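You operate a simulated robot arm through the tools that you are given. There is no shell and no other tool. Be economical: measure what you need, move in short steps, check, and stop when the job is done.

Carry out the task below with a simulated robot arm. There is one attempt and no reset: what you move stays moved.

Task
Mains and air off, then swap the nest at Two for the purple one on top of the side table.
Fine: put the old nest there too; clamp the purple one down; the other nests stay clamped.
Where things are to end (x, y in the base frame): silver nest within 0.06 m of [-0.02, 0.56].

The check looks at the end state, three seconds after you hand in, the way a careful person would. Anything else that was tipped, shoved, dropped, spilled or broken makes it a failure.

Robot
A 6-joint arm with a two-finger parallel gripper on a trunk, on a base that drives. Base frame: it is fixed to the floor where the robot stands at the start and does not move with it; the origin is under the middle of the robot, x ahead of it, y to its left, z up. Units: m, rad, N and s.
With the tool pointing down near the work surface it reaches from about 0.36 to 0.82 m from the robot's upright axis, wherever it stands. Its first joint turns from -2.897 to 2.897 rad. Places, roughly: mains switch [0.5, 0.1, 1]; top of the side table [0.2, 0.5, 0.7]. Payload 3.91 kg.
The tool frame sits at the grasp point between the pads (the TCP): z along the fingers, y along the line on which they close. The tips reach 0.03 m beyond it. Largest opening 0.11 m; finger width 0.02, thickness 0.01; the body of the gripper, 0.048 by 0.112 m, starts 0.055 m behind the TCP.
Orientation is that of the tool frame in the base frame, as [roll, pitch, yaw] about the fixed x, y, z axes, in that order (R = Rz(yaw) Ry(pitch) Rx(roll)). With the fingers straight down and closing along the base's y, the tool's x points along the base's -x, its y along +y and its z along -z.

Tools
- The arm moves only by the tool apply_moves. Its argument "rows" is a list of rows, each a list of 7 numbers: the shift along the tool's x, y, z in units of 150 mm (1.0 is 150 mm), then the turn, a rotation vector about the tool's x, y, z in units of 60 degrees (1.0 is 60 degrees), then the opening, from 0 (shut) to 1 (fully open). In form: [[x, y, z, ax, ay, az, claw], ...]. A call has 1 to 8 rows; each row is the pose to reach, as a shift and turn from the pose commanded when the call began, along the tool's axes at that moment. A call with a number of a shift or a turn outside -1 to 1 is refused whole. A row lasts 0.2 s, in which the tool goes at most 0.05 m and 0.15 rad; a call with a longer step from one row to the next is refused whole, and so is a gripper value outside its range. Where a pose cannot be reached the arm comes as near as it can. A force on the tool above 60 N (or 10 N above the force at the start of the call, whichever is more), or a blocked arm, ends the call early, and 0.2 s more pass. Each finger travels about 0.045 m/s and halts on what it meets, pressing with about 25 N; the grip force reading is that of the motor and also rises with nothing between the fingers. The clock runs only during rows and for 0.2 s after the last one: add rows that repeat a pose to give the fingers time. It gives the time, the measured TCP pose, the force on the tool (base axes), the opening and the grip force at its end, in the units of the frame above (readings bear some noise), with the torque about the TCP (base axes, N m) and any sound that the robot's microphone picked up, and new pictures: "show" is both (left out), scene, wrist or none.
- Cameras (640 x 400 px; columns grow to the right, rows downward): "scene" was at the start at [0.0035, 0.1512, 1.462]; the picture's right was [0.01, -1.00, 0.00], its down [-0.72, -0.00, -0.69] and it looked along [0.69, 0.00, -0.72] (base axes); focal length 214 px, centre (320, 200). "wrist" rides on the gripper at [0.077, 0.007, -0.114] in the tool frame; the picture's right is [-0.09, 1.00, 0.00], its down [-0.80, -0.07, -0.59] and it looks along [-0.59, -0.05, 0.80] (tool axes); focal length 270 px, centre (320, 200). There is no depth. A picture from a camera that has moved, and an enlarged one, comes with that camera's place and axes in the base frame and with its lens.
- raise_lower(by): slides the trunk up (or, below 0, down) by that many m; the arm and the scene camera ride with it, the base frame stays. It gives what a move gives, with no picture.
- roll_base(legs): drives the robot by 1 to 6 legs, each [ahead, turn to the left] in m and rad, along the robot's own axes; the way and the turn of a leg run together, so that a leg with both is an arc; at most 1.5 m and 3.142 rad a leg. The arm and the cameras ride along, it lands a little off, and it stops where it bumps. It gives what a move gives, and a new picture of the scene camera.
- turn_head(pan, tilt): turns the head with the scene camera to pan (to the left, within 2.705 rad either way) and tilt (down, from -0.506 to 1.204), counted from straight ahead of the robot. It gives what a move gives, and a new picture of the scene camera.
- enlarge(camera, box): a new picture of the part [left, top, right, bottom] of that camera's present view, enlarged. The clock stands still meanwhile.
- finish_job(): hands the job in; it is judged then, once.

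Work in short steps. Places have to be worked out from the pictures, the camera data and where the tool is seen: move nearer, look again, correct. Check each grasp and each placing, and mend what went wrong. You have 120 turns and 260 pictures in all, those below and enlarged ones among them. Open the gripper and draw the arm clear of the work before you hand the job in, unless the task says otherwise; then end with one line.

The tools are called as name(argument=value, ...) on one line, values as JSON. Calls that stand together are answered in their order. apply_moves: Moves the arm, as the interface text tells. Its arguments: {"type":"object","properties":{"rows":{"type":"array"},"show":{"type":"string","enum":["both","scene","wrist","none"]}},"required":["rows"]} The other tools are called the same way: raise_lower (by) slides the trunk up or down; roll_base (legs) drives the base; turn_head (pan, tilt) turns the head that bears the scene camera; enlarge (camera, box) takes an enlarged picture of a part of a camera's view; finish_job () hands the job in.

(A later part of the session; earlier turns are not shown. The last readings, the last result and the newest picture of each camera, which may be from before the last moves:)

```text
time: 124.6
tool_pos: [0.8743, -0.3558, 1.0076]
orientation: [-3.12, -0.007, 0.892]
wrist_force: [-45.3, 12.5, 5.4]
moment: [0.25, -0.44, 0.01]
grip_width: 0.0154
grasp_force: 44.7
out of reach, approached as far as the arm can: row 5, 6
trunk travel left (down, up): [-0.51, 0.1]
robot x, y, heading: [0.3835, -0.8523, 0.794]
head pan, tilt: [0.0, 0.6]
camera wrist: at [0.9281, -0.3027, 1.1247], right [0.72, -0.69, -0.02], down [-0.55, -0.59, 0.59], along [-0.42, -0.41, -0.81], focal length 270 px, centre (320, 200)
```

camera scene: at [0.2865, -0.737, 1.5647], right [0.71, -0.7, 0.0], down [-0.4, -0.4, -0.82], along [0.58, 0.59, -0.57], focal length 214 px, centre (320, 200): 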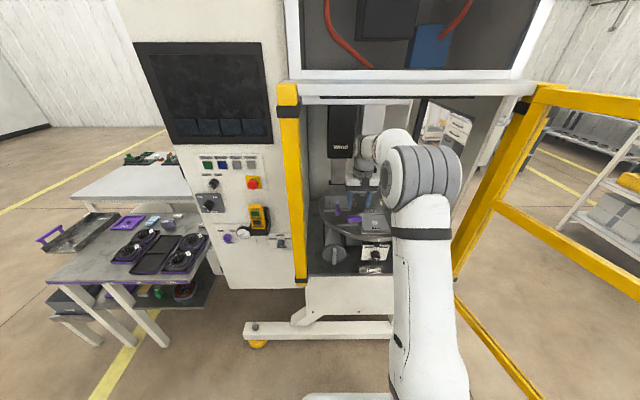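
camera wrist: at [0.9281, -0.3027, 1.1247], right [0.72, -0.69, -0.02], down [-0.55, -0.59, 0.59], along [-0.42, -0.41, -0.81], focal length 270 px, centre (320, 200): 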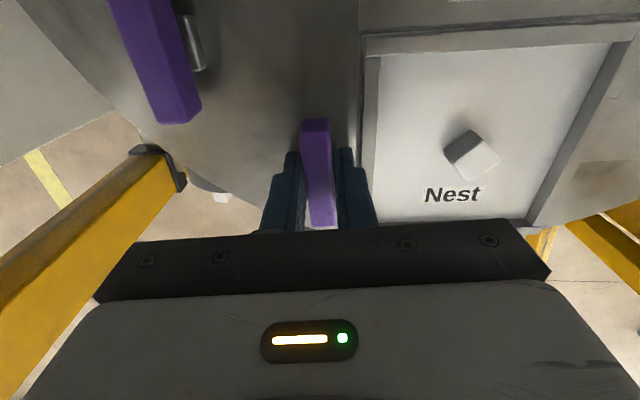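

Bar is now parallel to the nest's side, clear of the rim. Open and lift off.

apply_moves(rows=[[0, 0, 0, 0, 0, 0, 0.3], [0, 0, -0.02, 0, 0, -0.02, 0.35], [0, 0, -0.2, 0, 0, -0.05, 0.35], [0, 0, -0.45, 0, 0, -0.05, 0.35], [0, 0, -0.7, 0, 0, -0.05, 0.35]], show="wrist")

```text
time: 125.8
tool_pos: [0.8859, -0.3607, 1.1124]
orientation: [-3.122, -0.013, 0.942]
wrist_force: [0.1, -0.4, -0.2]
moment: [-0.01, 0.01, -0.03]
grip_width: 0.0387
grasp_force: 0.0
trunk travel left (down, up): [-0.51, 0.1]
robot x, y, heading: [0.3834, -0.8538, 0.797]
head pan, tilt: [0.0, 0.6]
camera wrist: at [0.9359, -0.3047, 1.2297], right [0.75, -0.66, -0.02], down [-0.52, -0.62, 0.58], along [-0.4, -0.43, -0.81], focal length 270 px, centre (320, 200)
```

wrist: 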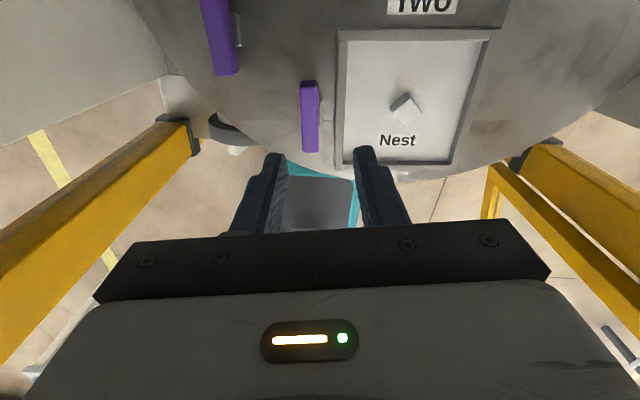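

The lever is unclamped. The nest has a diamond-shaped pip, flats at 45° to its sides, so I grasp at yaw ≈π. Rotate back and move above the pip.

apply_moves(rows=[[0, 0, -0.1, 0, 0, -0.125, 0.45], [0, 0, -0.1, 0, 0, -0.25, 0.45], [0, 0, -0.1, 0, 0, -0.375, 0.45], [0, 0, -0.1, 0, 0, -0.5, 0.45], [0, 0, -0.1, 0, 0, -0.625, 0.45], [0, 0, -0.1, 0, 0, -0.75, 0.45], [0, 0, -0.1, 0, 0, -0.875, 0.45], [0, 0, -0.1, 0, 0, -1.0, 0.45]], show="none")

apply_moves(rows=[[0, 0, 0, 0, 0, -0.135, 0.45], [0, 0, 0, 0, 0, -0.27, 0.45], [0, 0, 0, 0, 0, -0.405, 0.45], [0, 0, 0, 0, 0, -0.54, 0.45], [0, 0, 0, 0, 0, -0.675, 0.45], [0, 0, 0, 0, 0, -0.81, 0.45], [0, 0, 0, 0, 0, -0.945, 0.45], [0, 0, 0, 0, 0, -1.0, 0.45]], show="wrist")

```text
time: 127.6
tool_pos: [0.8839, -0.361, 1.1274]
orientation: [-3.14, -0.025, 1.993]
wrist_force: [-0.2, 0.7, 0.5]
moment: [-0.03, 0.01, 0.02]
grip_width: 0.0495
grasp_force: 0.1
trunk travel left (down, up): [-0.51, 0.1]
robot x, y, heading: [0.3861, -0.8548, 0.794]
head pan, tilt: [0.0, 0.6]
```

```text
time: 129.4
tool_pos: [0.8843, -0.3607, 1.1268]
orientation: [3.121, -0.013, 3.038]
wrist_force: [1.2, 0.7, -0.6]
moment: [0.01, 0.0, -0.01]
grip_width: 0.0496
grasp_force: 0.1
trunk travel left (down, up): [-0.51, 0.1]
robot x, y, heading: [0.3873, -0.8528, 0.79]
head pan, tilt: [0.0, 0.6]
camera wrist: at [0.8088, -0.3489, 1.2432], right [0.19, 0.98, 0.02], down [0.8, -0.16, 0.58], along [0.58, -0.09, -0.81], focal length 270 px, centre (320, 200)
```

wrist: 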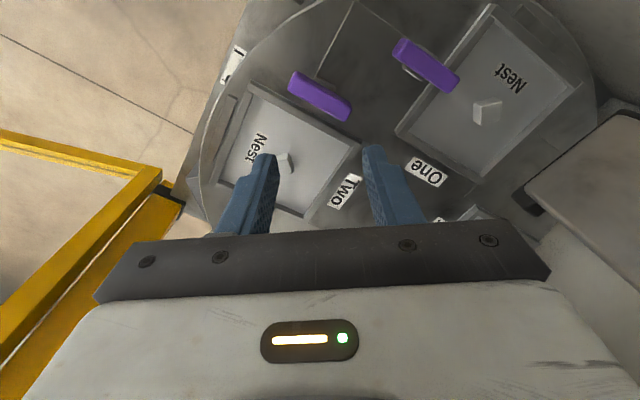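

Centre over the pip (≈(0.931,-0.407)) and level the tool.

apply_moves(rows=[[-0.17, -0.137, 0, 0.02, -0.01, -0.05, 0.5], [-0.343, -0.273, 0, 0.02, -0.012, -0.095, 0.5], [-0.343, -0.273, 0.2, 0.02, -0.012, -0.095, 0.5]], show="wrist")

```text
time: 130.2
tool_pos: [0.9306, -0.4052, 1.0944]
orientation: [3.141, 0.002, 3.138]
wrist_force: [0.3, -0.6, -0.4]
moment: [-0.01, -0.01, 0.03]
grip_width: 0.0551
grasp_force: 0.1
trunk travel left (down, up): [-0.51, 0.1]
robot x, y, heading: [0.3859, -0.8535, 0.797]
head pan, tilt: [0.0, 0.6]
camera wrist: at [0.8526, -0.3986, 1.2107], right [0.09, 1.0, 0.0], down [0.8, -0.07, 0.6], along [0.59, -0.05, -0.8], focal length 270 px, centre (320, 200)
```

wrist: 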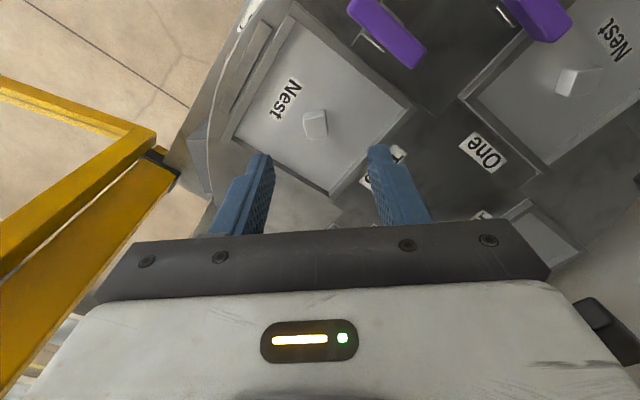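

Descend over the pip with a small correction.

apply_moves(rows=[[-0.02, -0.027, 0.2, 0, 0, 0, 0.5], [-0.02, -0.027, 0.4, 0, 0, 0, 0.5], [-0.02, -0.027, 0.53, 0, 0, 0, 0.5], [-0.02, -0.027, 0.56, 0, 0, 0, 0.5]], show="wrist")

```text
time: 131.2
tool_pos: [0.9338, -0.4097, 1.0119]
orientation: [3.141, 0.002, 3.137]
wrist_force: [1.0, -0.2, 0.2]
moment: [0.0, -0.03, 0.02]
grip_width: 0.0551
grasp_force: 0.0
trunk travel left (down, up): [-0.51, 0.1]
robot x, y, heading: [0.3862, -0.8551, 0.794]
head pan, tilt: [0.0, 0.6]
camera wrist: at [0.8558, -0.4039, 1.1265], right [0.09, 1.0, 0.0], down [0.8, -0.07, 0.6], along [0.59, -0.05, -0.8], focal length 270 px, centre (320, 200)
```

wrist: 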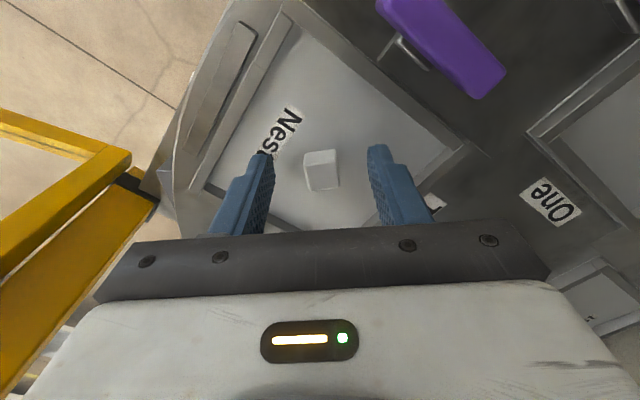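

Pip aligned between fingers. Lower gently until near the plate.

apply_moves(rows=[[0, 0, 0.03, 0, 0, 0, 0.5], [0, 0, 0.06, 0, 0, 0, 0.5], [0, 0, 0.09, 0, 0, 0, 0.5]], show="none")

```text
time: 132.0
tool_pos: [0.9336, -0.4104, 1.0039]
orientation: [3.135, 0.01, 3.139]
wrist_force: [3.3, 0.4, 34.0]
moment: [-1.0, 0.08, -0.02]
grip_width: 0.054
grasp_force: 0.1
trunk travel left (down, up): [-0.51, 0.1]
robot x, y, heading: [0.385, -0.8492, 0.793]
head pan, tilt: [0.0, 0.6]
```

Contact with the plate (tips at ~0.974). Raise 5 mm and close on the pip.

apply_moves(rows=[[0, 0, -0.06, 0, 0, 0, 0.5], [0, 0, -0.06, 0, 0, 0, 0.3], [0, 0, -0.06, 0, 0, 0, 0.1], [0, 0, -0.06, 0, 0, 0, 0], [0, 0, -0.06, 0, 0, 0, 0]], show="wrist")

```text
time: 133.2
tool_pos: [0.933, -0.4121, 1.0075]
orientation: [3.141, -0.001, 3.137]
wrist_force: [-4.3, -4.5, -2.0]
moment: [-0.29, 0.16, 0.36]
grip_width: 0.0198
grasp_force: 25.1
trunk travel left (down, up): [-0.51, 0.1]
robot x, y, heading: [0.3832, -0.8499, 0.796]
head pan, tilt: [0.0, 0.6]
camera wrist: at [0.8549, -0.4042, 1.1219], right [0.09, 1.0, 0.0], down [0.8, -0.07, 0.59], along [0.59, -0.06, -0.8], focal length 270 px, centre (320, 200)
```

wrist: 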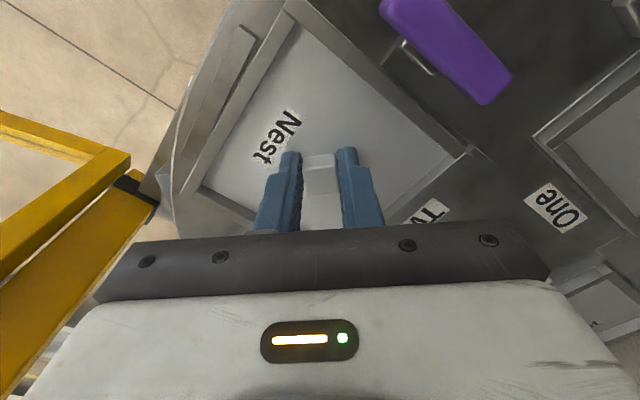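

Gripped at 20 mm. Lift slowly 3 cm.

apply_moves(rows=[[0, 0, 0, 0, 0, 0, 0], [0, 0, -0.05, 0, 0, 0, 0], [0, 0, -0.1, 0, 0, 0, 0], [0, 0, -0.2, 0, 0, 0, 0]], show="both")

```text
time: 134.2
tool_pos: [0.9328, -0.41, 1.036]
orientation: [-3.141, 0.001, 3.137]
wrist_force: [-0.4, 0.2, -1.4]
moment: [-0.01, 0.03, -0.01]
grip_width: 0.0193
grasp_force: 24.6
trunk travel left (down, up): [-0.51, 0.1]
robot x, y, heading: [0.3847, -0.851, 0.794]
head pan, tilt: [0.0, 0.6]
camera scene: at [0.2861, -0.7373, 1.5647], right [0.71, -0.7, 0.0], down [-0.4, -0.4, -0.82], along [0.58, 0.59, -0.57], focal length 214 px, centre (320, 200)
camera wrist: at [0.8554, -0.4029, 1.1522], right [0.09, 1.0, 0.0], down [0.8, -0.07, 0.6], along [0.59, -0.05, -0.8], focal length 270 px, centre (320, 200)
```

scene: 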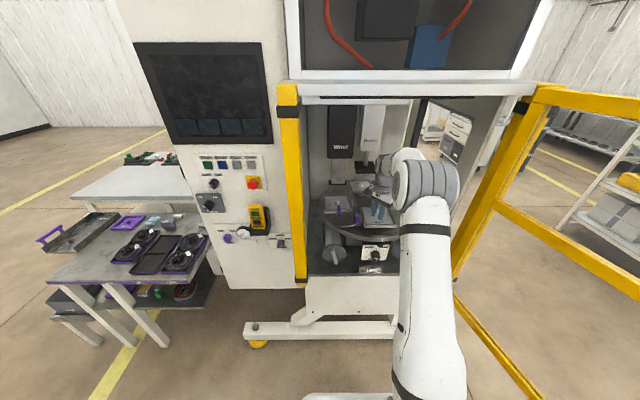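
wrist: 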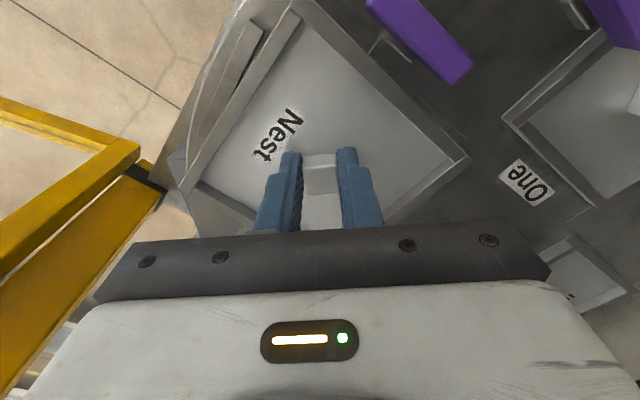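

Nest is free and lifted. Raise it and draw the arm in, then back out of the machine.

apply_moves(rows=[[0, 0, -0.25, 0, 0, 0, 0], [0, 0, -0.5, 0, 0, 0, 0], [0.1, -0.1, -0.67, 0, 0, 0, 0], [0.28, -0.28, -0.67, 0, 0, 0, 0], [0.46, -0.46, -0.67, 0, 0, 0, 0], [0.56, -0.57, -0.67, 0, 0, 0, 0]], show="none")

roll_base(legs=[[-0.28, 0]])

```text
time: 135.6
tool_pos: [0.8471, -0.4978, 1.1391]
orientation: [3.138, 0.002, 3.137]
wrist_force: [-0.5, -0.1, -2.5]
moment: [0.01, -0.01, -0.01]
grip_width: 0.0196
grasp_force: 25.0
trunk travel left (down, up): [-0.51, 0.1]
robot x, y, heading: [0.3855, -0.8512, 0.8]
head pan, tilt: [0.0, 0.6]
```

```text
time: 137.5
tool_pos: [0.6522, -0.7015, 1.1384]
orientation: [3.141, 0.002, 3.13]
wrist_force: [0.3, -0.2, 0.3]
moment: [-0.02, -0.01, 0.02]
grip_width: 0.0194
grasp_force: 24.4
trunk travel left (down, up): [-0.51, 0.1]
robot x, y, heading: [0.1869, -1.0526, 0.79]
head pan, tilt: [0.0, 0.6]
camera scene: at [0.0899, -0.9378, 1.5647], right [0.71, -0.71, 0.0], down [-0.4, -0.4, -0.83], along [0.58, 0.58, -0.56], focal length 214 px, centre (320, 200)
```

scene: 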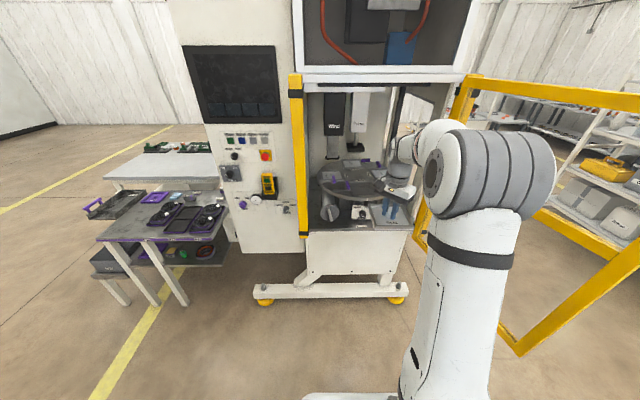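

Holding fine. Turn toward the side table's left end and drive there, ending square to the table.

roll_base(legs=[[0, 1.2], [1.36, 0]])

turn_head(pan=-0.9, tilt=0.7)

```text
time: 147.1
tool_pos: [-0.5055, 0.7231, 1.137]
orientation: [3.141, 0.002, -1.948]
wrist_force: [0.7, 0.6, -1.5]
moment: [0.02, 0.0, -0.01]
grip_width: 0.0194
grasp_force: 25.4
trunk travel left (down, up): [-0.51, 0.1]
robot x, y, heading: [-0.3472, 0.1651, 1.995]
head pan, tilt: [0.0, 0.6]
camera scene: at [-0.4892, 0.1127, 1.5647], right [0.91, 0.41, 0.0], down [0.23, -0.52, -0.82], along [-0.34, 0.75, -0.57], focal length 214 px, centre (320, 200)
```

scene: 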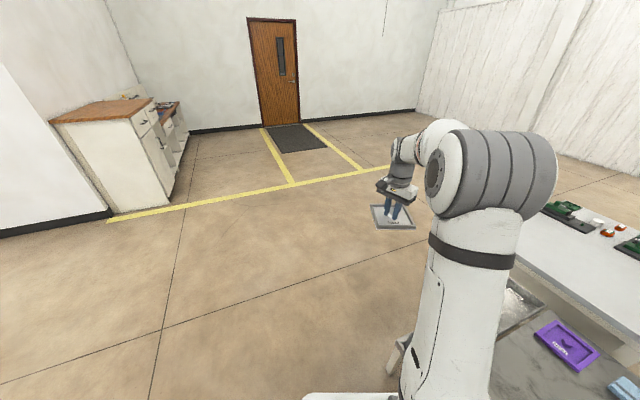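

```text
time: 148.3
tool_pos: [-0.5042, 0.724, 1.1374]
orientation: [3.141, 0.002, -1.949]
wrist_force: [-0.2, -0.2, -1.5]
moment: [-0.04, -0.03, 0.04]
grip_width: 0.0193
grasp_force: 24.6
trunk travel left (down, up): [-0.51, 0.1]
robot x, y, heading: [-0.3492, 0.1615, 1.995]
head pan, tilt: [-0.901, 0.7]
camera scene: at [-0.4138, 0.1073, 1.5561], right [0.89, -0.46, 0.0], down [-0.29, -0.57, -0.76], along [0.35, 0.68, -0.64], focal length 214 px, centre (320, 200)
```

scene: 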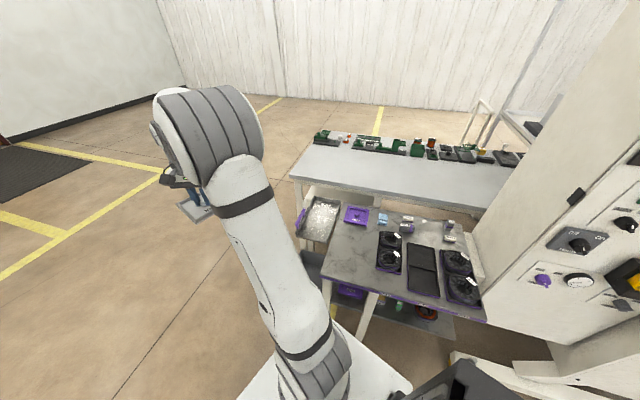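

Positions confirmed (purple nest ≈(0.18,0.80), table corner ≈(-0.17,0.54)). Turn right to face the table.

roll_base(legs=[[0, -1.2]])

turn_head(pan=0.15, tilt=0.85)

```text
time: 151.8
tool_pos: [0.1273, 0.5007, 1.1362]
orientation: [3.141, 0.002, 3.107]
wrist_force: [0.1, -0.1, -1.0]
moment: [0.04, 0.0, 0.01]
grip_width: 0.0194
grasp_force: 24.6
trunk travel left (down, up): [-0.51, 0.1]
robot x, y, heading: [-0.371, 0.1918, 0.778]
head pan, tilt: [-0.901, 0.7]
camera scene: at [-0.4478, 0.2321, 1.5562], right [-0.12, -0.99, 0.0], down [-0.64, 0.08, -0.76], along [0.76, -0.09, -0.64], focal length 214 px, centre (320, 200)
```

scene: 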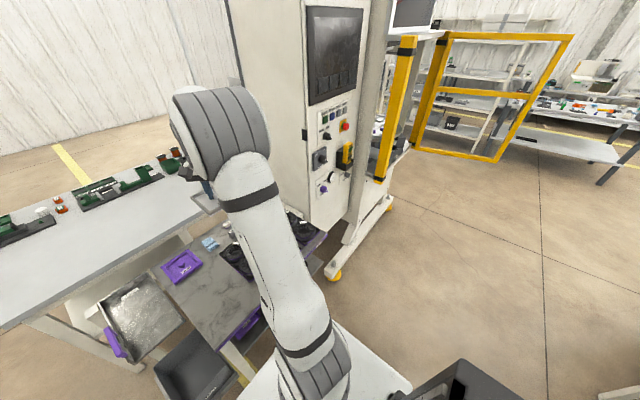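

```text
time: 153.1
tool_pos: [0.1271, 0.5001, 1.1384]
orientation: [-3.141, 0.002, 3.108]
wrist_force: [-0.1, -0.5, -1.8]
moment: [-0.03, 0.01, 0.01]
grip_width: 0.0197
grasp_force: 25.4
trunk travel left (down, up): [-0.51, 0.1]
robot x, y, heading: [-0.3731, 0.1863, 0.784]
head pan, tilt: [0.15, 0.85]
camera scene: at [-0.486, 0.3041, 1.5438], right [0.8, -0.6, 0.0], down [-0.45, -0.6, -0.66], along [0.39, 0.53, -0.75], focal length 214 px, centre (320, 200)
```

scene: 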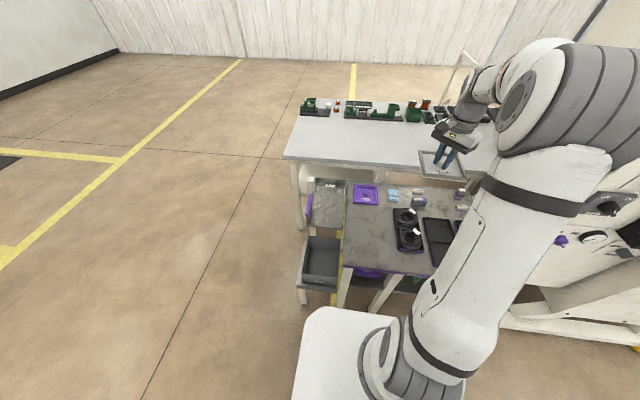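

Move the held nest over (-0.02,0.56), still high.

apply_moves(rows=[[0.25, 0.09, 0, 0, 0, -0.01, 0], [0.5, 0.18, 0, 0, 0, -0.02, 0], [0.75, 0.27, 0, 0, 0, -0.03, 0], [0.993, 0.367, 0, 0, 0, -0.03, 0]], show="none")

raise_lower(by=-0.3)

turn_head(pan=0.1, tilt=0.95)

enlarge(camera="wrist", box=[0, 0, 640, 400])

```text
time: 154.1
tool_pos: [-0.0188, 0.5616, 1.1371]
orientation: [-3.14, 0.002, 3.138]
wrist_force: [-0.7, 0.2, -1.3]
moment: [-0.01, 0.01, -0.02]
grip_width: 0.0194
grasp_force: 24.6
trunk travel left (down, up): [-0.51, 0.1]
robot x, y, heading: [-0.3711, 0.1929, 0.784]
head pan, tilt: [0.15, 0.85]
```

```text
time: 157.1
tool_pos: [-0.0186, 0.5612, 0.8368]
orientation: [-3.141, 0.0, 3.137]
wrist_force: [-0.2, 0.0, -2.2]
moment: [-0.01, -0.01, 0.01]
grip_width: 0.0196
grasp_force: 24.8
trunk travel left (down, up): [-0.21, 0.4]
robot x, y, heading: [-0.3739, 0.1876, 0.783]
head pan, tilt: [0.15, 0.85]
```

```text
time: 157.8
tool_pos: [-0.0175, 0.5618, 0.8379]
orientation: [-3.142, 0.003, 3.139]
wrist_force: [-0.3, -0.1, -1.2]
moment: [0.02, 0.05, 0.02]
grip_width: 0.0196
grasp_force: 25.4
trunk travel left (down, up): [-0.21, 0.4]
robot x, y, heading: [-0.373, 0.1883, 0.783]
head pan, tilt: [0.099, 0.949]
camera scene: at [-0.4866, 0.2974, 1.2363], right [0.77, -0.64, 0.0], down [-0.52, -0.63, -0.58], along [0.37, 0.45, -0.81], focal length 214 px, centre (320, 200)
```

scene: 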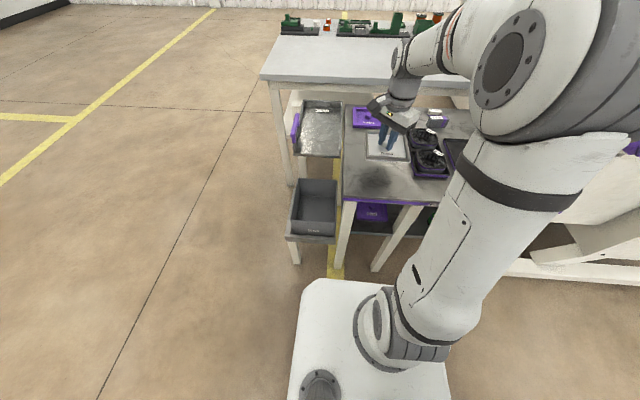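

```text
1.00 times, centred on (320, 200) of wrist (not enlarged: the box is as wide or as high as the picture)
camera zoom: at [-0.0955, 0.5687, 0.9526], right [0.09, 1.0, 0.0], down [0.8, -0.07, 0.6], along [0.59, -0.05, -0.8], focal length 270 px, centre (320, 200)
```

zoom: 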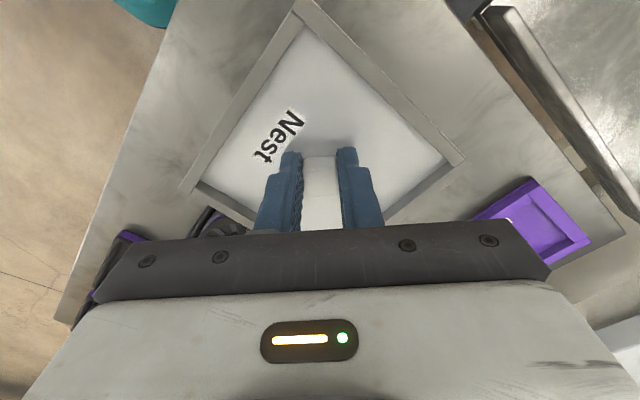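

Clear placement area. Lower gently to the table surface with force watch.

apply_moves(rows=[[0, 0, 0.2, 0, 0, 0, 0], [0, 0, 0.4, 0, 0, 0, 0], [0, 0, 0.52, 0, 0, 0, 0], [0, 0, 0.58, 0, 0, 0, 0]], show="wrist")

```text
time: 158.8
tool_pos: [-0.0185, 0.563, 0.7536]
orientation: [3.135, 0.01, 3.138]
wrist_force: [-1.3, 3.5, 31.2]
moment: [-0.24, 0.26, 0.1]
grip_width: 0.0195
grasp_force: 24.9
trunk travel left (down, up): [-0.21, 0.4]
robot x, y, heading: [-0.3717, 0.1851, 0.789]
head pan, tilt: [0.099, 0.949]
camera wrist: at [-0.0969, 0.5692, 0.8689], right [0.09, 1.0, 0.01], down [0.8, -0.08, 0.6], along [0.6, -0.05, -0.8], focal length 270 px, centre (320, 200)
```

wrist: 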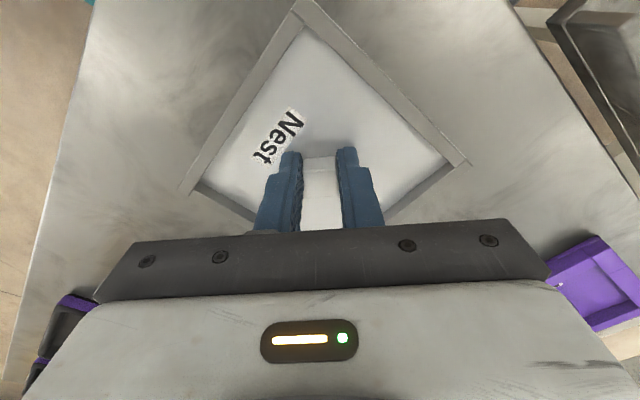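

On the table (31 N). Ease up a little, open, and lift away.

apply_moves(rows=[[0, 0, -0.03, 0, 0, 0, 0], [0, 0, -0.03, 0, 0, 0, 0.25], [0, 0, -0.03, 0, 0, 0, 0.45], [0, 0, -0.1, 0, 0, 0, 0.5], [0, 0, -0.35, 0, 0, 0, 0.5], [0, 0, -0.65, 0, 0, 0, 0.5], [0, 0, -0.9, 0, 0, 0, 0.5]], show="both")

```text
time: 160.4
tool_pos: [-0.0194, 0.5618, 0.8872]
orientation: [3.141, 0.001, 3.139]
wrist_force: [-0.5, 0.6, -0.6]
moment: [-0.02, 0.03, 0.03]
grip_width: 0.055
grasp_force: 0.1
trunk travel left (down, up): [-0.21, 0.4]
robot x, y, heading: [-0.3714, 0.1896, 0.777]
head pan, tilt: [0.099, 0.949]
camera scene: at [-0.4866, 0.2974, 1.2363], right [0.77, -0.64, 0.0], down [-0.52, -0.63, -0.58], along [0.37, 0.45, -0.81], focal length 214 px, centre (320, 200)
camera wrist: at [-0.0972, 0.5686, 1.0029], right [0.09, 1.0, 0.0], down [0.8, -0.07, 0.6], along [0.59, -0.05, -0.8], focal length 270 px, centre (320, 200)
```

scene: 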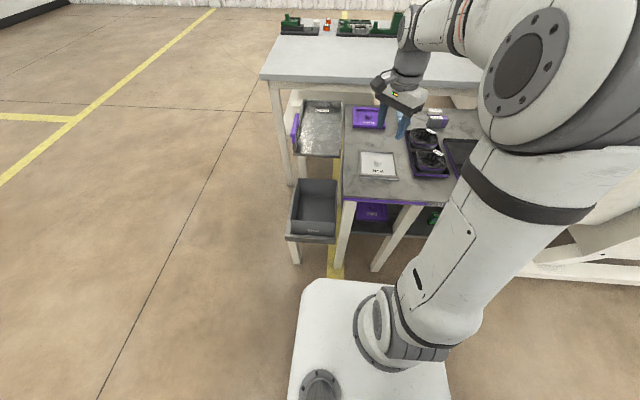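
wrist: 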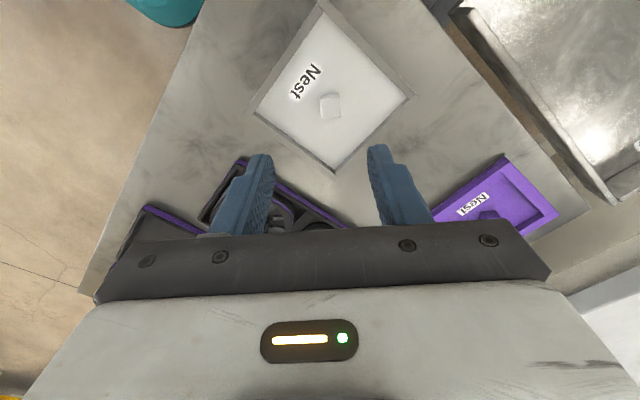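

Silver nest placed at ≈(-0.02,0.56), clear of everything. Drive 6 cm ahead for reach and go over to the purple nest.

roll_base(legs=[[0.06, 0]])

apply_moves(rows=[[-0.15, 0.23, -0.2, 0, 0, 0, 0.5], [-0.31, 0.48, -0.2, 0, 0, 0, 0.5], [-0.48, 0.73, -0.2, 0, 0, 0, 0.5], [-0.64, 0.97, -0.2, 0, 0, 0, 0.5]], show="wrist")

```text
time: 161.3
tool_pos: [0.0228, 0.6042, 0.8867]
orientation: [-3.141, 0.001, 3.137]
wrist_force: [0.4, 0.1, -0.3]
moment: [0.03, 0.0, 0.0]
grip_width: 0.0551
grasp_force: 0.0
trunk travel left (down, up): [-0.21, 0.4]
robot x, y, heading: [-0.33, 0.2274, 0.783]
head pan, tilt: [0.099, 0.949]
camera scene: at [-0.4443, 0.3393, 1.2363], right [0.77, -0.64, 0.0], down [-0.52, -0.63, -0.58], along [0.37, 0.45, -0.81], focal length 214 px, centre (320, 200)
```

scene: 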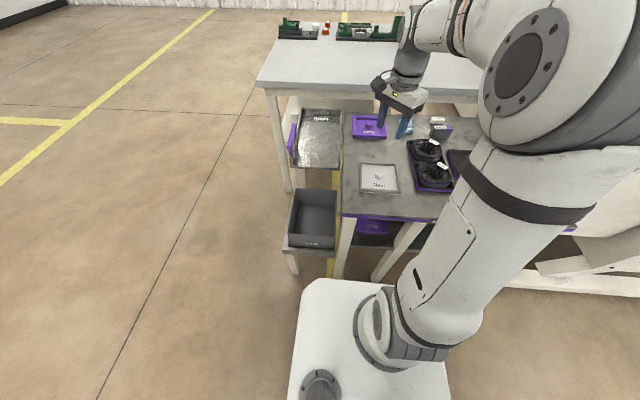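

```text
refused: row 1 steps farther than a row can; nothing moved
```

Row 1 was slightly too long; resend.

apply_moves(rows=[[-0.1, 0.15, -0.2, 0, 0, 0, 0.5], [-0.28, 0.42, -0.2, 0, 0, 0, 0.5], [-0.46, 0.69, -0.2, 0, 0, 0, 0.5], [-0.64, 0.97, -0.2, 0, 0, 0, 0.5]], show="wrist")

```text
time: 162.3
tool_pos: [0.1199, 0.7499, 0.9157]
orientation: [-3.141, 0.002, 3.137]
wrist_force: [-0.6, -0.5, -0.4]
moment: [0.04, 0.02, -0.01]
grip_width: 0.0549
grasp_force: 0.1
trunk travel left (down, up): [-0.21, 0.4]
robot x, y, heading: [-0.3299, 0.23, 0.782]
head pan, tilt: [0.099, 0.949]
camera wrist: at [0.0416, 0.7567, 1.0318], right [0.09, 1.0, 0.0], down [0.8, -0.07, 0.6], along [0.59, -0.05, -0.8], focal length 270 px, centre (320, 200)
```

wrist: 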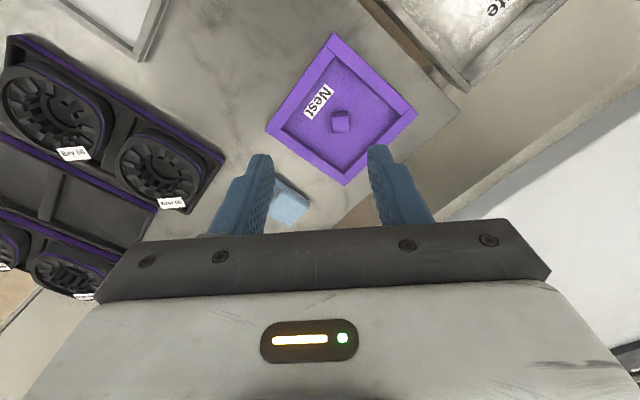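

Purple nest has the same orientation as the silver one had in the gripper; pip ≈(0.147,0.770). Centre and descend partway.

apply_moves(rows=[[-0.18, 0.133, 0, 0, 0, 0, 0.5], [-0.18, 0.133, 0.3, 0, 0, 0, 0.5], [-0.18, 0.133, 0.6, 0, 0, 0, 0.5], [-0.18, 0.133, 0.75, 0, 0, 0, 0.5]], show="wrist")

enlarge(camera="wrist", box=[220, 20, 460, 200])

```text
time: 163.3
tool_pos: [0.1482, 0.7701, 0.8035]
orientation: [3.142, 0.002, 3.137]
wrist_force: [-0.8, 0.4, 0.7]
moment: [0.0, 0.0, -0.02]
grip_width: 0.0549
grasp_force: 0.0
trunk travel left (down, up): [-0.21, 0.4]
robot x, y, heading: [-0.3275, 0.23, 0.787]
head pan, tilt: [0.099, 0.949]
camera wrist: at [0.0702, 0.777, 0.9183], right [0.09, 1.0, 0.0], down [0.8, -0.07, 0.6], along [0.59, -0.05, -0.8], focal length 270 px, centre (320, 200)
```

wrist: 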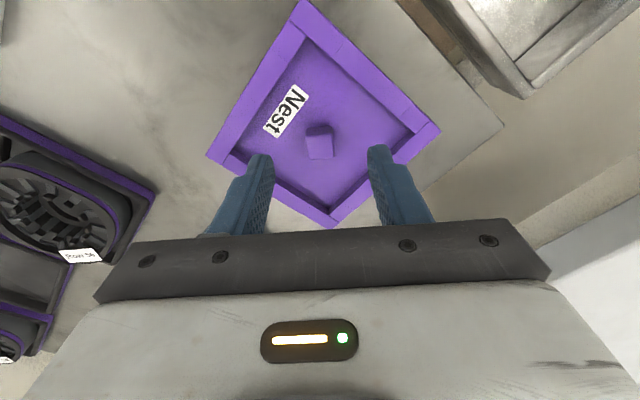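

```text
2.22 times, centred on (340, 110) of wrist
camera zoom: at [0.0702, 0.777, 0.9183], right [0.09, 1.0, 0.0], down [0.8, -0.07, 0.6], along [0.59, -0.05, -0.8], focal length 601 px, centre (276, 400)
```

zoom: 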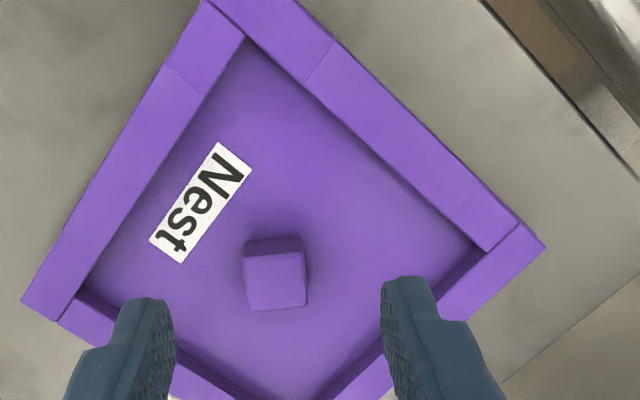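

Centred and aligned. Descend to the pip.

apply_moves(rows=[[0.01, 0, 0.15, 0, 0, 0, 0.5], [0.01, 0, 0.26, 0, 0, 0, 0.5], [0.01, 0, 0.3, 0, 0, 0, 0.5]], show="wrist")

```text
time: 164.1
tool_pos: [0.1452, 0.7689, 0.7589]
orientation: [3.14, 0.002, 3.137]
wrist_force: [-0.2, -0.2, -0.9]
moment: [0.0, 0.0, -0.01]
grip_width: 0.0549
grasp_force: 0.1
trunk travel left (down, up): [-0.21, 0.4]
robot x, y, heading: [-0.3303, 0.231, 0.781]
head pan, tilt: [0.099, 0.949]
camera wrist: at [0.0675, 0.7759, 0.8747], right [0.09, 1.0, 0.0], down [0.8, -0.07, 0.6], along [0.59, -0.05, -0.8], focal length 270 px, centre (320, 200)
```

wrist: 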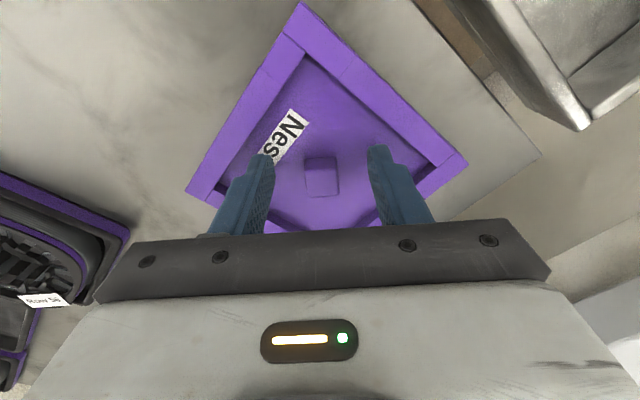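

Lower 4 mm and close.

apply_moves(rows=[[0, 0, 0.027, 0, 0, 0, 0.5], [0, 0, 0.027, 0, 0, 0, 0.3], [0, 0, 0.027, 0, 0, 0, 0.1], [0, 0, 0.027, 0, 0, 0, 0], [0, 0, 0.027, 0, 0, 0, 0], [0, 0, 0.027, 0, 0, 0, 0]], show="wrist")

```text
time: 165.5
tool_pos: [0.1461, 0.7685, 0.7545]
orientation: [3.141, 0.003, 3.138]
wrist_force: [-0.4, -0.2, -0.2]
moment: [0.01, 0.0, 0.01]
grip_width: 0.0196
grasp_force: 25.5
trunk travel left (down, up): [-0.21, 0.4]
robot x, y, heading: [-0.3288, 0.2298, 0.782]
head pan, tilt: [0.099, 0.949]
camera wrist: at [0.0676, 0.776, 0.8705], right [0.09, 1.0, 0.0], down [0.8, -0.07, 0.6], along [0.59, -0.05, -0.8], focal length 270 px, centre (320, 200)
```

wrist: 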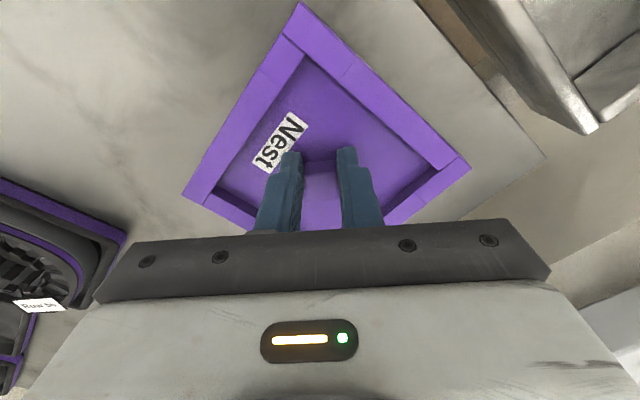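

Same pose in the gripper as the silver one had. Lift it, raise the trunk, draw the arm in.

apply_moves(rows=[[0, 0, -0.1, 0, 0, 0, 0], [0, 0, -0.3, 0, 0, 0, 0], [0, 0, -0.6, 0, 0, 0, 0], [0, 0, -0.9, 0, 0, 0, 0]], show="none")

raise_lower(by=0.3)

apply_moves(rows=[[0.25, -0.2, 0, 0, 0, 0, 0], [0.5, -0.4, 0, 0, 0, 0, 0], [0.75, -0.6, 0, 0, 0, 0, 0], [0.95, -0.76, 0, 0, 0, 0, 0]], show="both")

```text
time: 166.5
tool_pos: [0.1465, 0.7693, 0.8916]
orientation: [3.141, 0.002, 3.138]
wrist_force: [-0.2, 0.3, -0.6]
moment: [-0.02, -0.01, 0.0]
grip_width: 0.0196
grasp_force: 24.9
trunk travel left (down, up): [-0.21, 0.4]
robot x, y, heading: [-0.3303, 0.23, 0.786]
head pan, tilt: [0.099, 0.949]
```

```text
time: 169.5
tool_pos: [0.1453, 0.7686, 1.1913]
orientation: [3.14, 0.003, 3.138]
wrist_force: [-2.1, 0.1, -1.5]
moment: [0.04, 0.01, 0.0]
grip_width: 0.0193
grasp_force: 24.8
trunk travel left (down, up): [-0.51, 0.1]
robot x, y, heading: [-0.3279, 0.2289, 0.78]
head pan, tilt: [0.099, 0.949]
```

```text
time: 170.5
tool_pos: [0.0012, 0.6564, 1.1919]
orientation: [3.14, 0.004, 3.137]
wrist_force: [-0.1, -1.1, -2.0]
moment: [0.0, 0.02, -0.02]
grip_width: 0.0194
grasp_force: 24.5
trunk travel left (down, up): [-0.51, 0.1]
robot x, y, heading: [-0.3298, 0.2274, 0.779]
head pan, tilt: [0.099, 0.949]
camera scene: at [-0.4448, 0.3388, 1.5363], right [0.77, -0.64, 0.0], down [-0.52, -0.63, -0.58], along [0.37, 0.45, -0.81], focal length 214 px, centre (320, 200)
camera wrist: at [-0.0764, 0.6642, 1.307], right [0.09, 1.0, 0.0], down [0.8, -0.07, 0.6], along [0.59, -0.05, -0.8], focal length 270 px, centre (320, 200)
```

scene: 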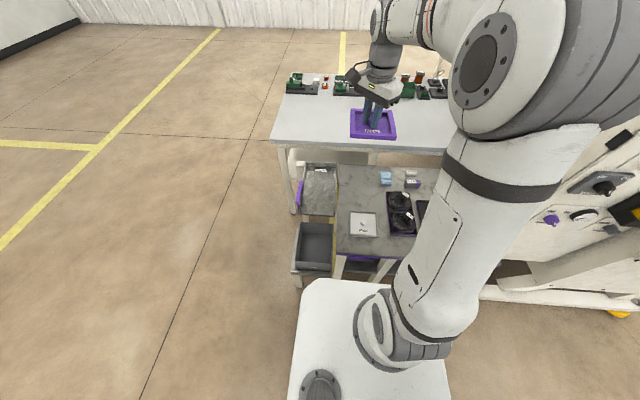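
wrist: 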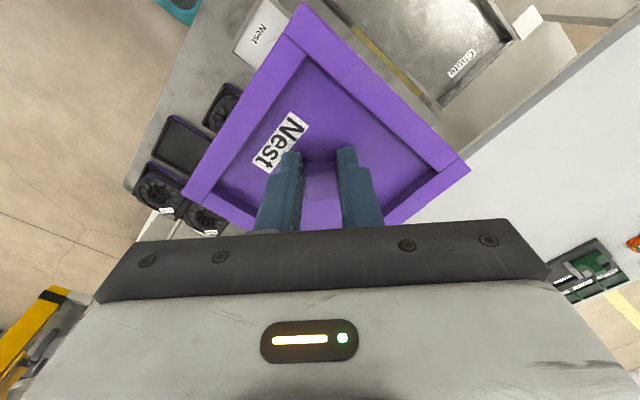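

Holding well. Retrace the route: back off, turn left, reverse along the earlier line, turn right, and approach the machine.

roll_base(legs=[[-0.07, 0], [0, 1.21], [-1.36, 0], [0, -1.2]])

turn_head(pan=0.0, tilt=0.6)

```text
time: 184.0
tool_pos: [0.4982, -0.6673, 1.1912]
orientation: [-3.141, 0.001, 3.121]
wrist_force: [0.4, -0.6, -1.9]
moment: [0.02, 0.01, -0.02]
grip_width: 0.0196
grasp_force: 24.7
trunk travel left (down, up): [-0.51, 0.1]
robot x, y, heading: [0.1336, -1.0639, 0.779]
head pan, tilt: [0.099, 0.949]
camera scene: at [0.0204, -0.9551, 1.5364], right [0.77, -0.64, 0.0], down [-0.52, -0.63, -0.58], along [0.37, 0.45, -0.81], focal length 214 px, centre (320, 200)
```

scene: 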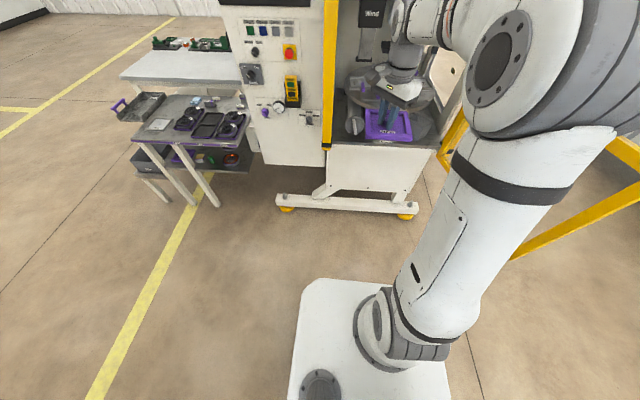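

```text
time: 184.8
tool_pos: [0.4969, -0.6679, 1.1909]
orientation: [-3.141, 0.002, 3.121]
wrist_force: [0.0, -0.1, -1.0]
moment: [-0.02, 0.02, 0.0]
grip_width: 0.0194
grasp_force: 25.4
trunk travel left (down, up): [-0.51, 0.1]
robot x, y, heading: [0.1297, -1.0669, 0.78]
head pan, tilt: [0.0, 0.6]
camera scene: at [0.0367, -0.9497, 1.5647], right [0.7, -0.71, 0.0], down [-0.4, -0.4, -0.82], along [0.59, 0.58, -0.57], focal length 214 px, centre (320, 200)
```

scene: 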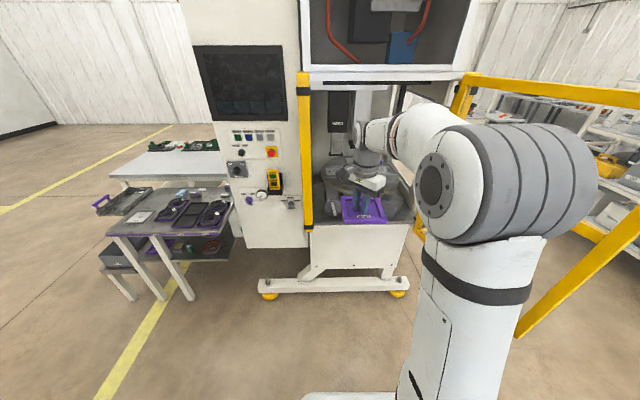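

Drive ahead 0.32 m to the machine.

roll_base(legs=[[0.32, 0]])

enlarge(camera="scene", box=[290, 160, 450, 290])

```text
time: 187.0
tool_pos: [0.7269, -0.439, 1.1906]
orientation: [3.141, 0.002, 3.124]
wrist_force: [0.4, 0.7, -0.6]
moment: [0.02, 0.05, -0.01]
grip_width: 0.0197
grasp_force: 25.2
trunk travel left (down, up): [-0.51, 0.1]
robot x, y, heading: [0.3616, -0.8384, 0.783]
head pan, tilt: [0.0, 0.6]
camera scene: at [0.2673, -0.7207, 1.5647], right [0.7, -0.71, 0.0], down [-0.4, -0.4, -0.82], along [0.59, 0.58, -0.57], focal length 214 px, centre (320, 200)
```

scene: 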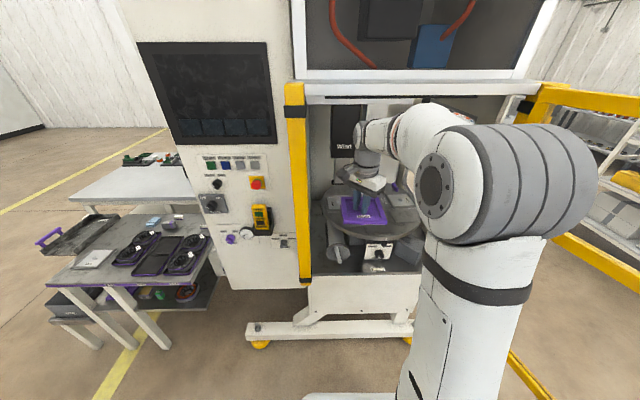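

```text
3.08 times, centred on (370, 225) of scene
camera zoom: at [0.2673, -0.7207, 1.5647], right [0.7, -0.71, 0.0], down [-0.4, -0.4, -0.82], along [0.59, 0.58, -0.57], focal length 660 px, centre (166, 123)
```

zoom: 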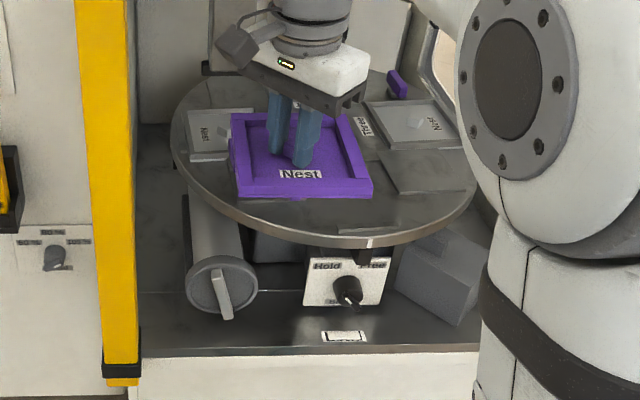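

Move toward the station (first part), still high.

apply_moves(rows=[[-0.3, 0.05, 0, 0, 0, -0.01, 0], [-0.6, 0.1, 0, 0, 0, -0.013, 0], [-0.9, 0.15, 0, 0, 0, -0.013, 0]], show="none")

apply_moves(rows=[[-0.24, 0.01, 0.15, 0, 0, 0, 0], [-0.47, 0.02, 0.3, 0, 0, 0, 0], [-0.47, 0.02, 0.5, 0, 0, 0, 0]], show="both")

```text
time: 187.8
tool_pos: [0.862, -0.4154, 1.1895]
orientation: [-3.141, 0.001, 3.136]
wrist_force: [1.3, -0.5, -1.9]
moment: [-0.01, 0.01, 0.01]
grip_width: 0.0195
grasp_force: 25.4
trunk travel left (down, up): [-0.51, 0.1]
robot x, y, heading: [0.3668, -0.8385, 0.778]
head pan, tilt: [0.0, 0.6]
```

```text
time: 188.6
tool_pos: [0.9338, -0.4167, 1.1156]
orientation: [3.141, 0.002, 3.137]
wrist_force: [-0.8, -0.2, -1.6]
moment: [0.03, 0.03, 0.03]
grip_width: 0.0196
grasp_force: 24.5
trunk travel left (down, up): [-0.51, 0.1]
robot x, y, heading: [0.3673, -0.8341, 0.786]
head pan, tilt: [0.0, 0.6]
camera scene: at [0.2668, -0.721, 1.5647], right [0.7, -0.71, 0.0], down [-0.4, -0.4, -0.82], along [0.59, 0.58, -0.57], focal length 214 px, centre (320, 200)
camera wrist: at [0.8559, -0.4093, 1.2301], right [0.09, 1.0, 0.0], down [0.8, -0.07, 0.6], along [0.59, -0.06, -0.8], focal length 270 px, centre (320, 200)
```

scene: 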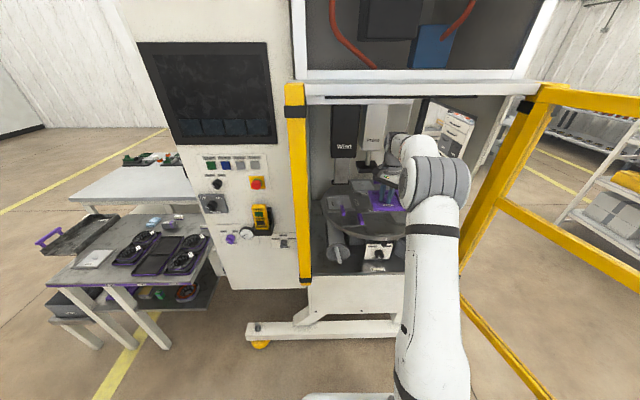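
wrist: 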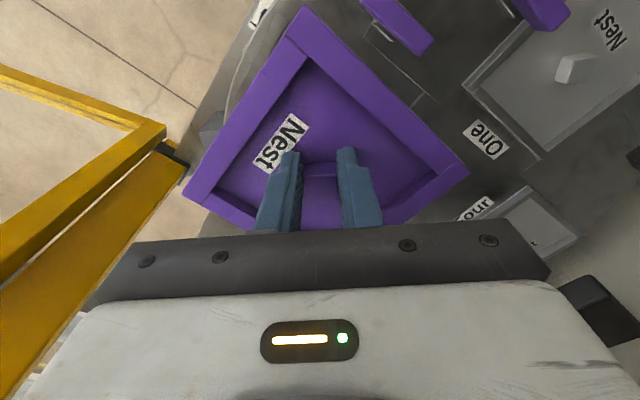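

Go to the same point where I had the silver nest lifted (0.933,-0.411,1.036) and compare views.

apply_moves(rows=[[0.005, 0.037, 0.25, 0, 0, 0, 0], [0.005, 0.037, 0.53, 0, 0, 0, 0]], show="wrist")

```text
time: 189.2
tool_pos: [0.9337, -0.411, 1.0351]
orientation: [3.141, 0.003, 3.136]
wrist_force: [0.4, -0.6, -1.5]
moment: [0.01, 0.03, 0.02]
grip_width: 0.0197
grasp_force: 25.1
trunk travel left (down, up): [-0.51, 0.1]
robot x, y, heading: [0.3604, -0.84, 0.784]
head pan, tilt: [0.0, 0.6]
camera wrist: at [0.8563, -0.4035, 1.1502], right [0.09, 1.0, 0.0], down [0.8, -0.07, 0.6], along [0.59, -0.06, -0.8], focal length 270 px, centre (320, 200)
```

wrist: 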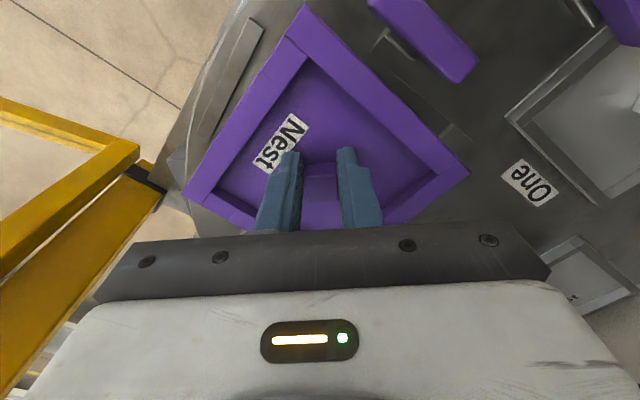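

Match is within a few pixels. Enlarge to check the locating features around the nest.

enlarge(camera="wrist", box=[150, 0, 510, 225])

enlarge(camera="scene", box=[320, 170, 420, 260])

```text
1.78 times, centred on (330, 112) of wrist
camera zoom: at [0.8563, -0.4035, 1.1502], right [0.09, 1.0, 0.0], down [0.8, -0.07, 0.6], along [0.59, -0.06, -0.8], focal length 480 px, centre (302, 356)
```

zoom: 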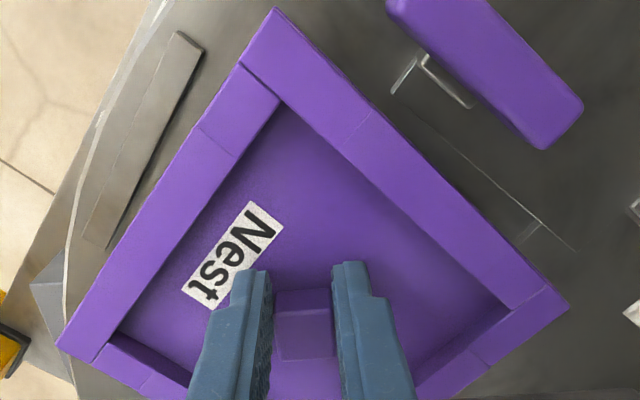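

```text
4.44 times, centred on (370, 215) of scene
camera zoom: at [0.2673, -0.7208, 1.5648], right [0.7, -0.71, 0.0], down [-0.4, -0.4, -0.82], along [0.59, 0.58, -0.57], focal length 953 px, centre (98, 133)
```

zoom: 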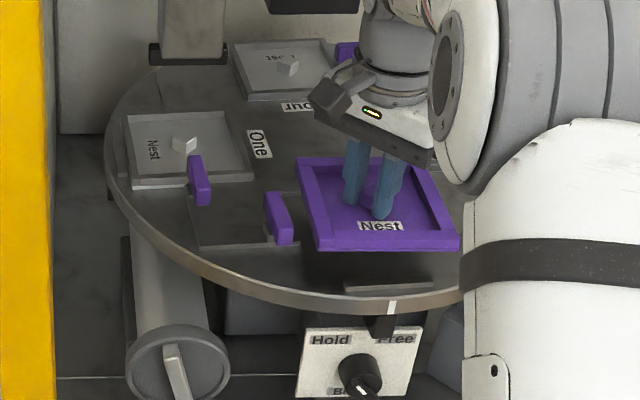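

Aligned with the station. Lower in small steps.

apply_moves(rows=[[0, 0.012, 0.06, 0, 0, 0, 0], [0, 0.012, 0.12, 0, 0, 0, 0], [0, 0.012, 0.16, 0, 0, 0, 0], [0, 0.012, 0.19, 0, 0, 0, 0]], show="wrist")

```text
time: 190.2
tool_pos: [0.9333, -0.4102, 1.009]
orientation: [3.14, 0.005, 3.136]
wrist_force: [0.6, -0.4, 7.7]
moment: [0.06, -0.74, -0.02]
grip_width: 0.0196
grasp_force: 25.1
trunk travel left (down, up): [-0.51, 0.1]
robot x, y, heading: [0.3631, -0.8363, 0.779]
head pan, tilt: [0.0, 0.6]
camera wrist: at [0.8546, -0.4022, 1.1251], right [0.09, 1.0, 0.0], down [0.8, -0.08, 0.6], along [0.6, -0.05, -0.8], focal length 270 px, centre (320, 200)
```

wrist: 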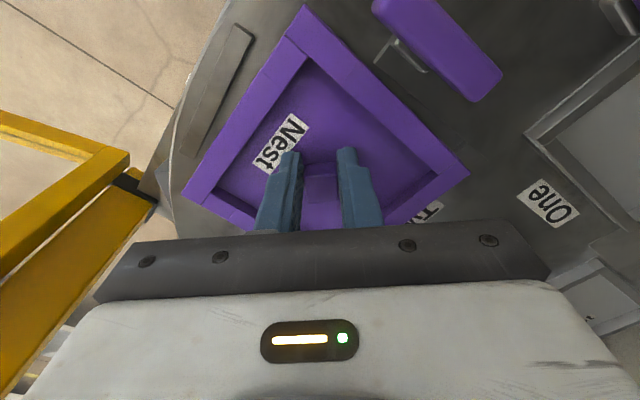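

First contact at 1.009; press a few mm further and watch.

apply_moves(rows=[[0, 0, 0.02, 0, 0, 0, 0], [0, 0, 0.035, 0, 0, 0, 0]], show="none")

```text
time: 190.8
tool_pos: [0.9318, -0.4086, 1.0067]
orientation: [3.137, 0.006, 3.139]
wrist_force: [3.0, 4.0, 26.4]
moment: [0.71, 0.1, 0.09]
grip_width: 0.0195
grasp_force: 24.5
trunk travel left (down, up): [-0.51, 0.1]
robot x, y, heading: [0.3671, -0.8383, 0.78]
head pan, tilt: [0.0, 0.6]
```

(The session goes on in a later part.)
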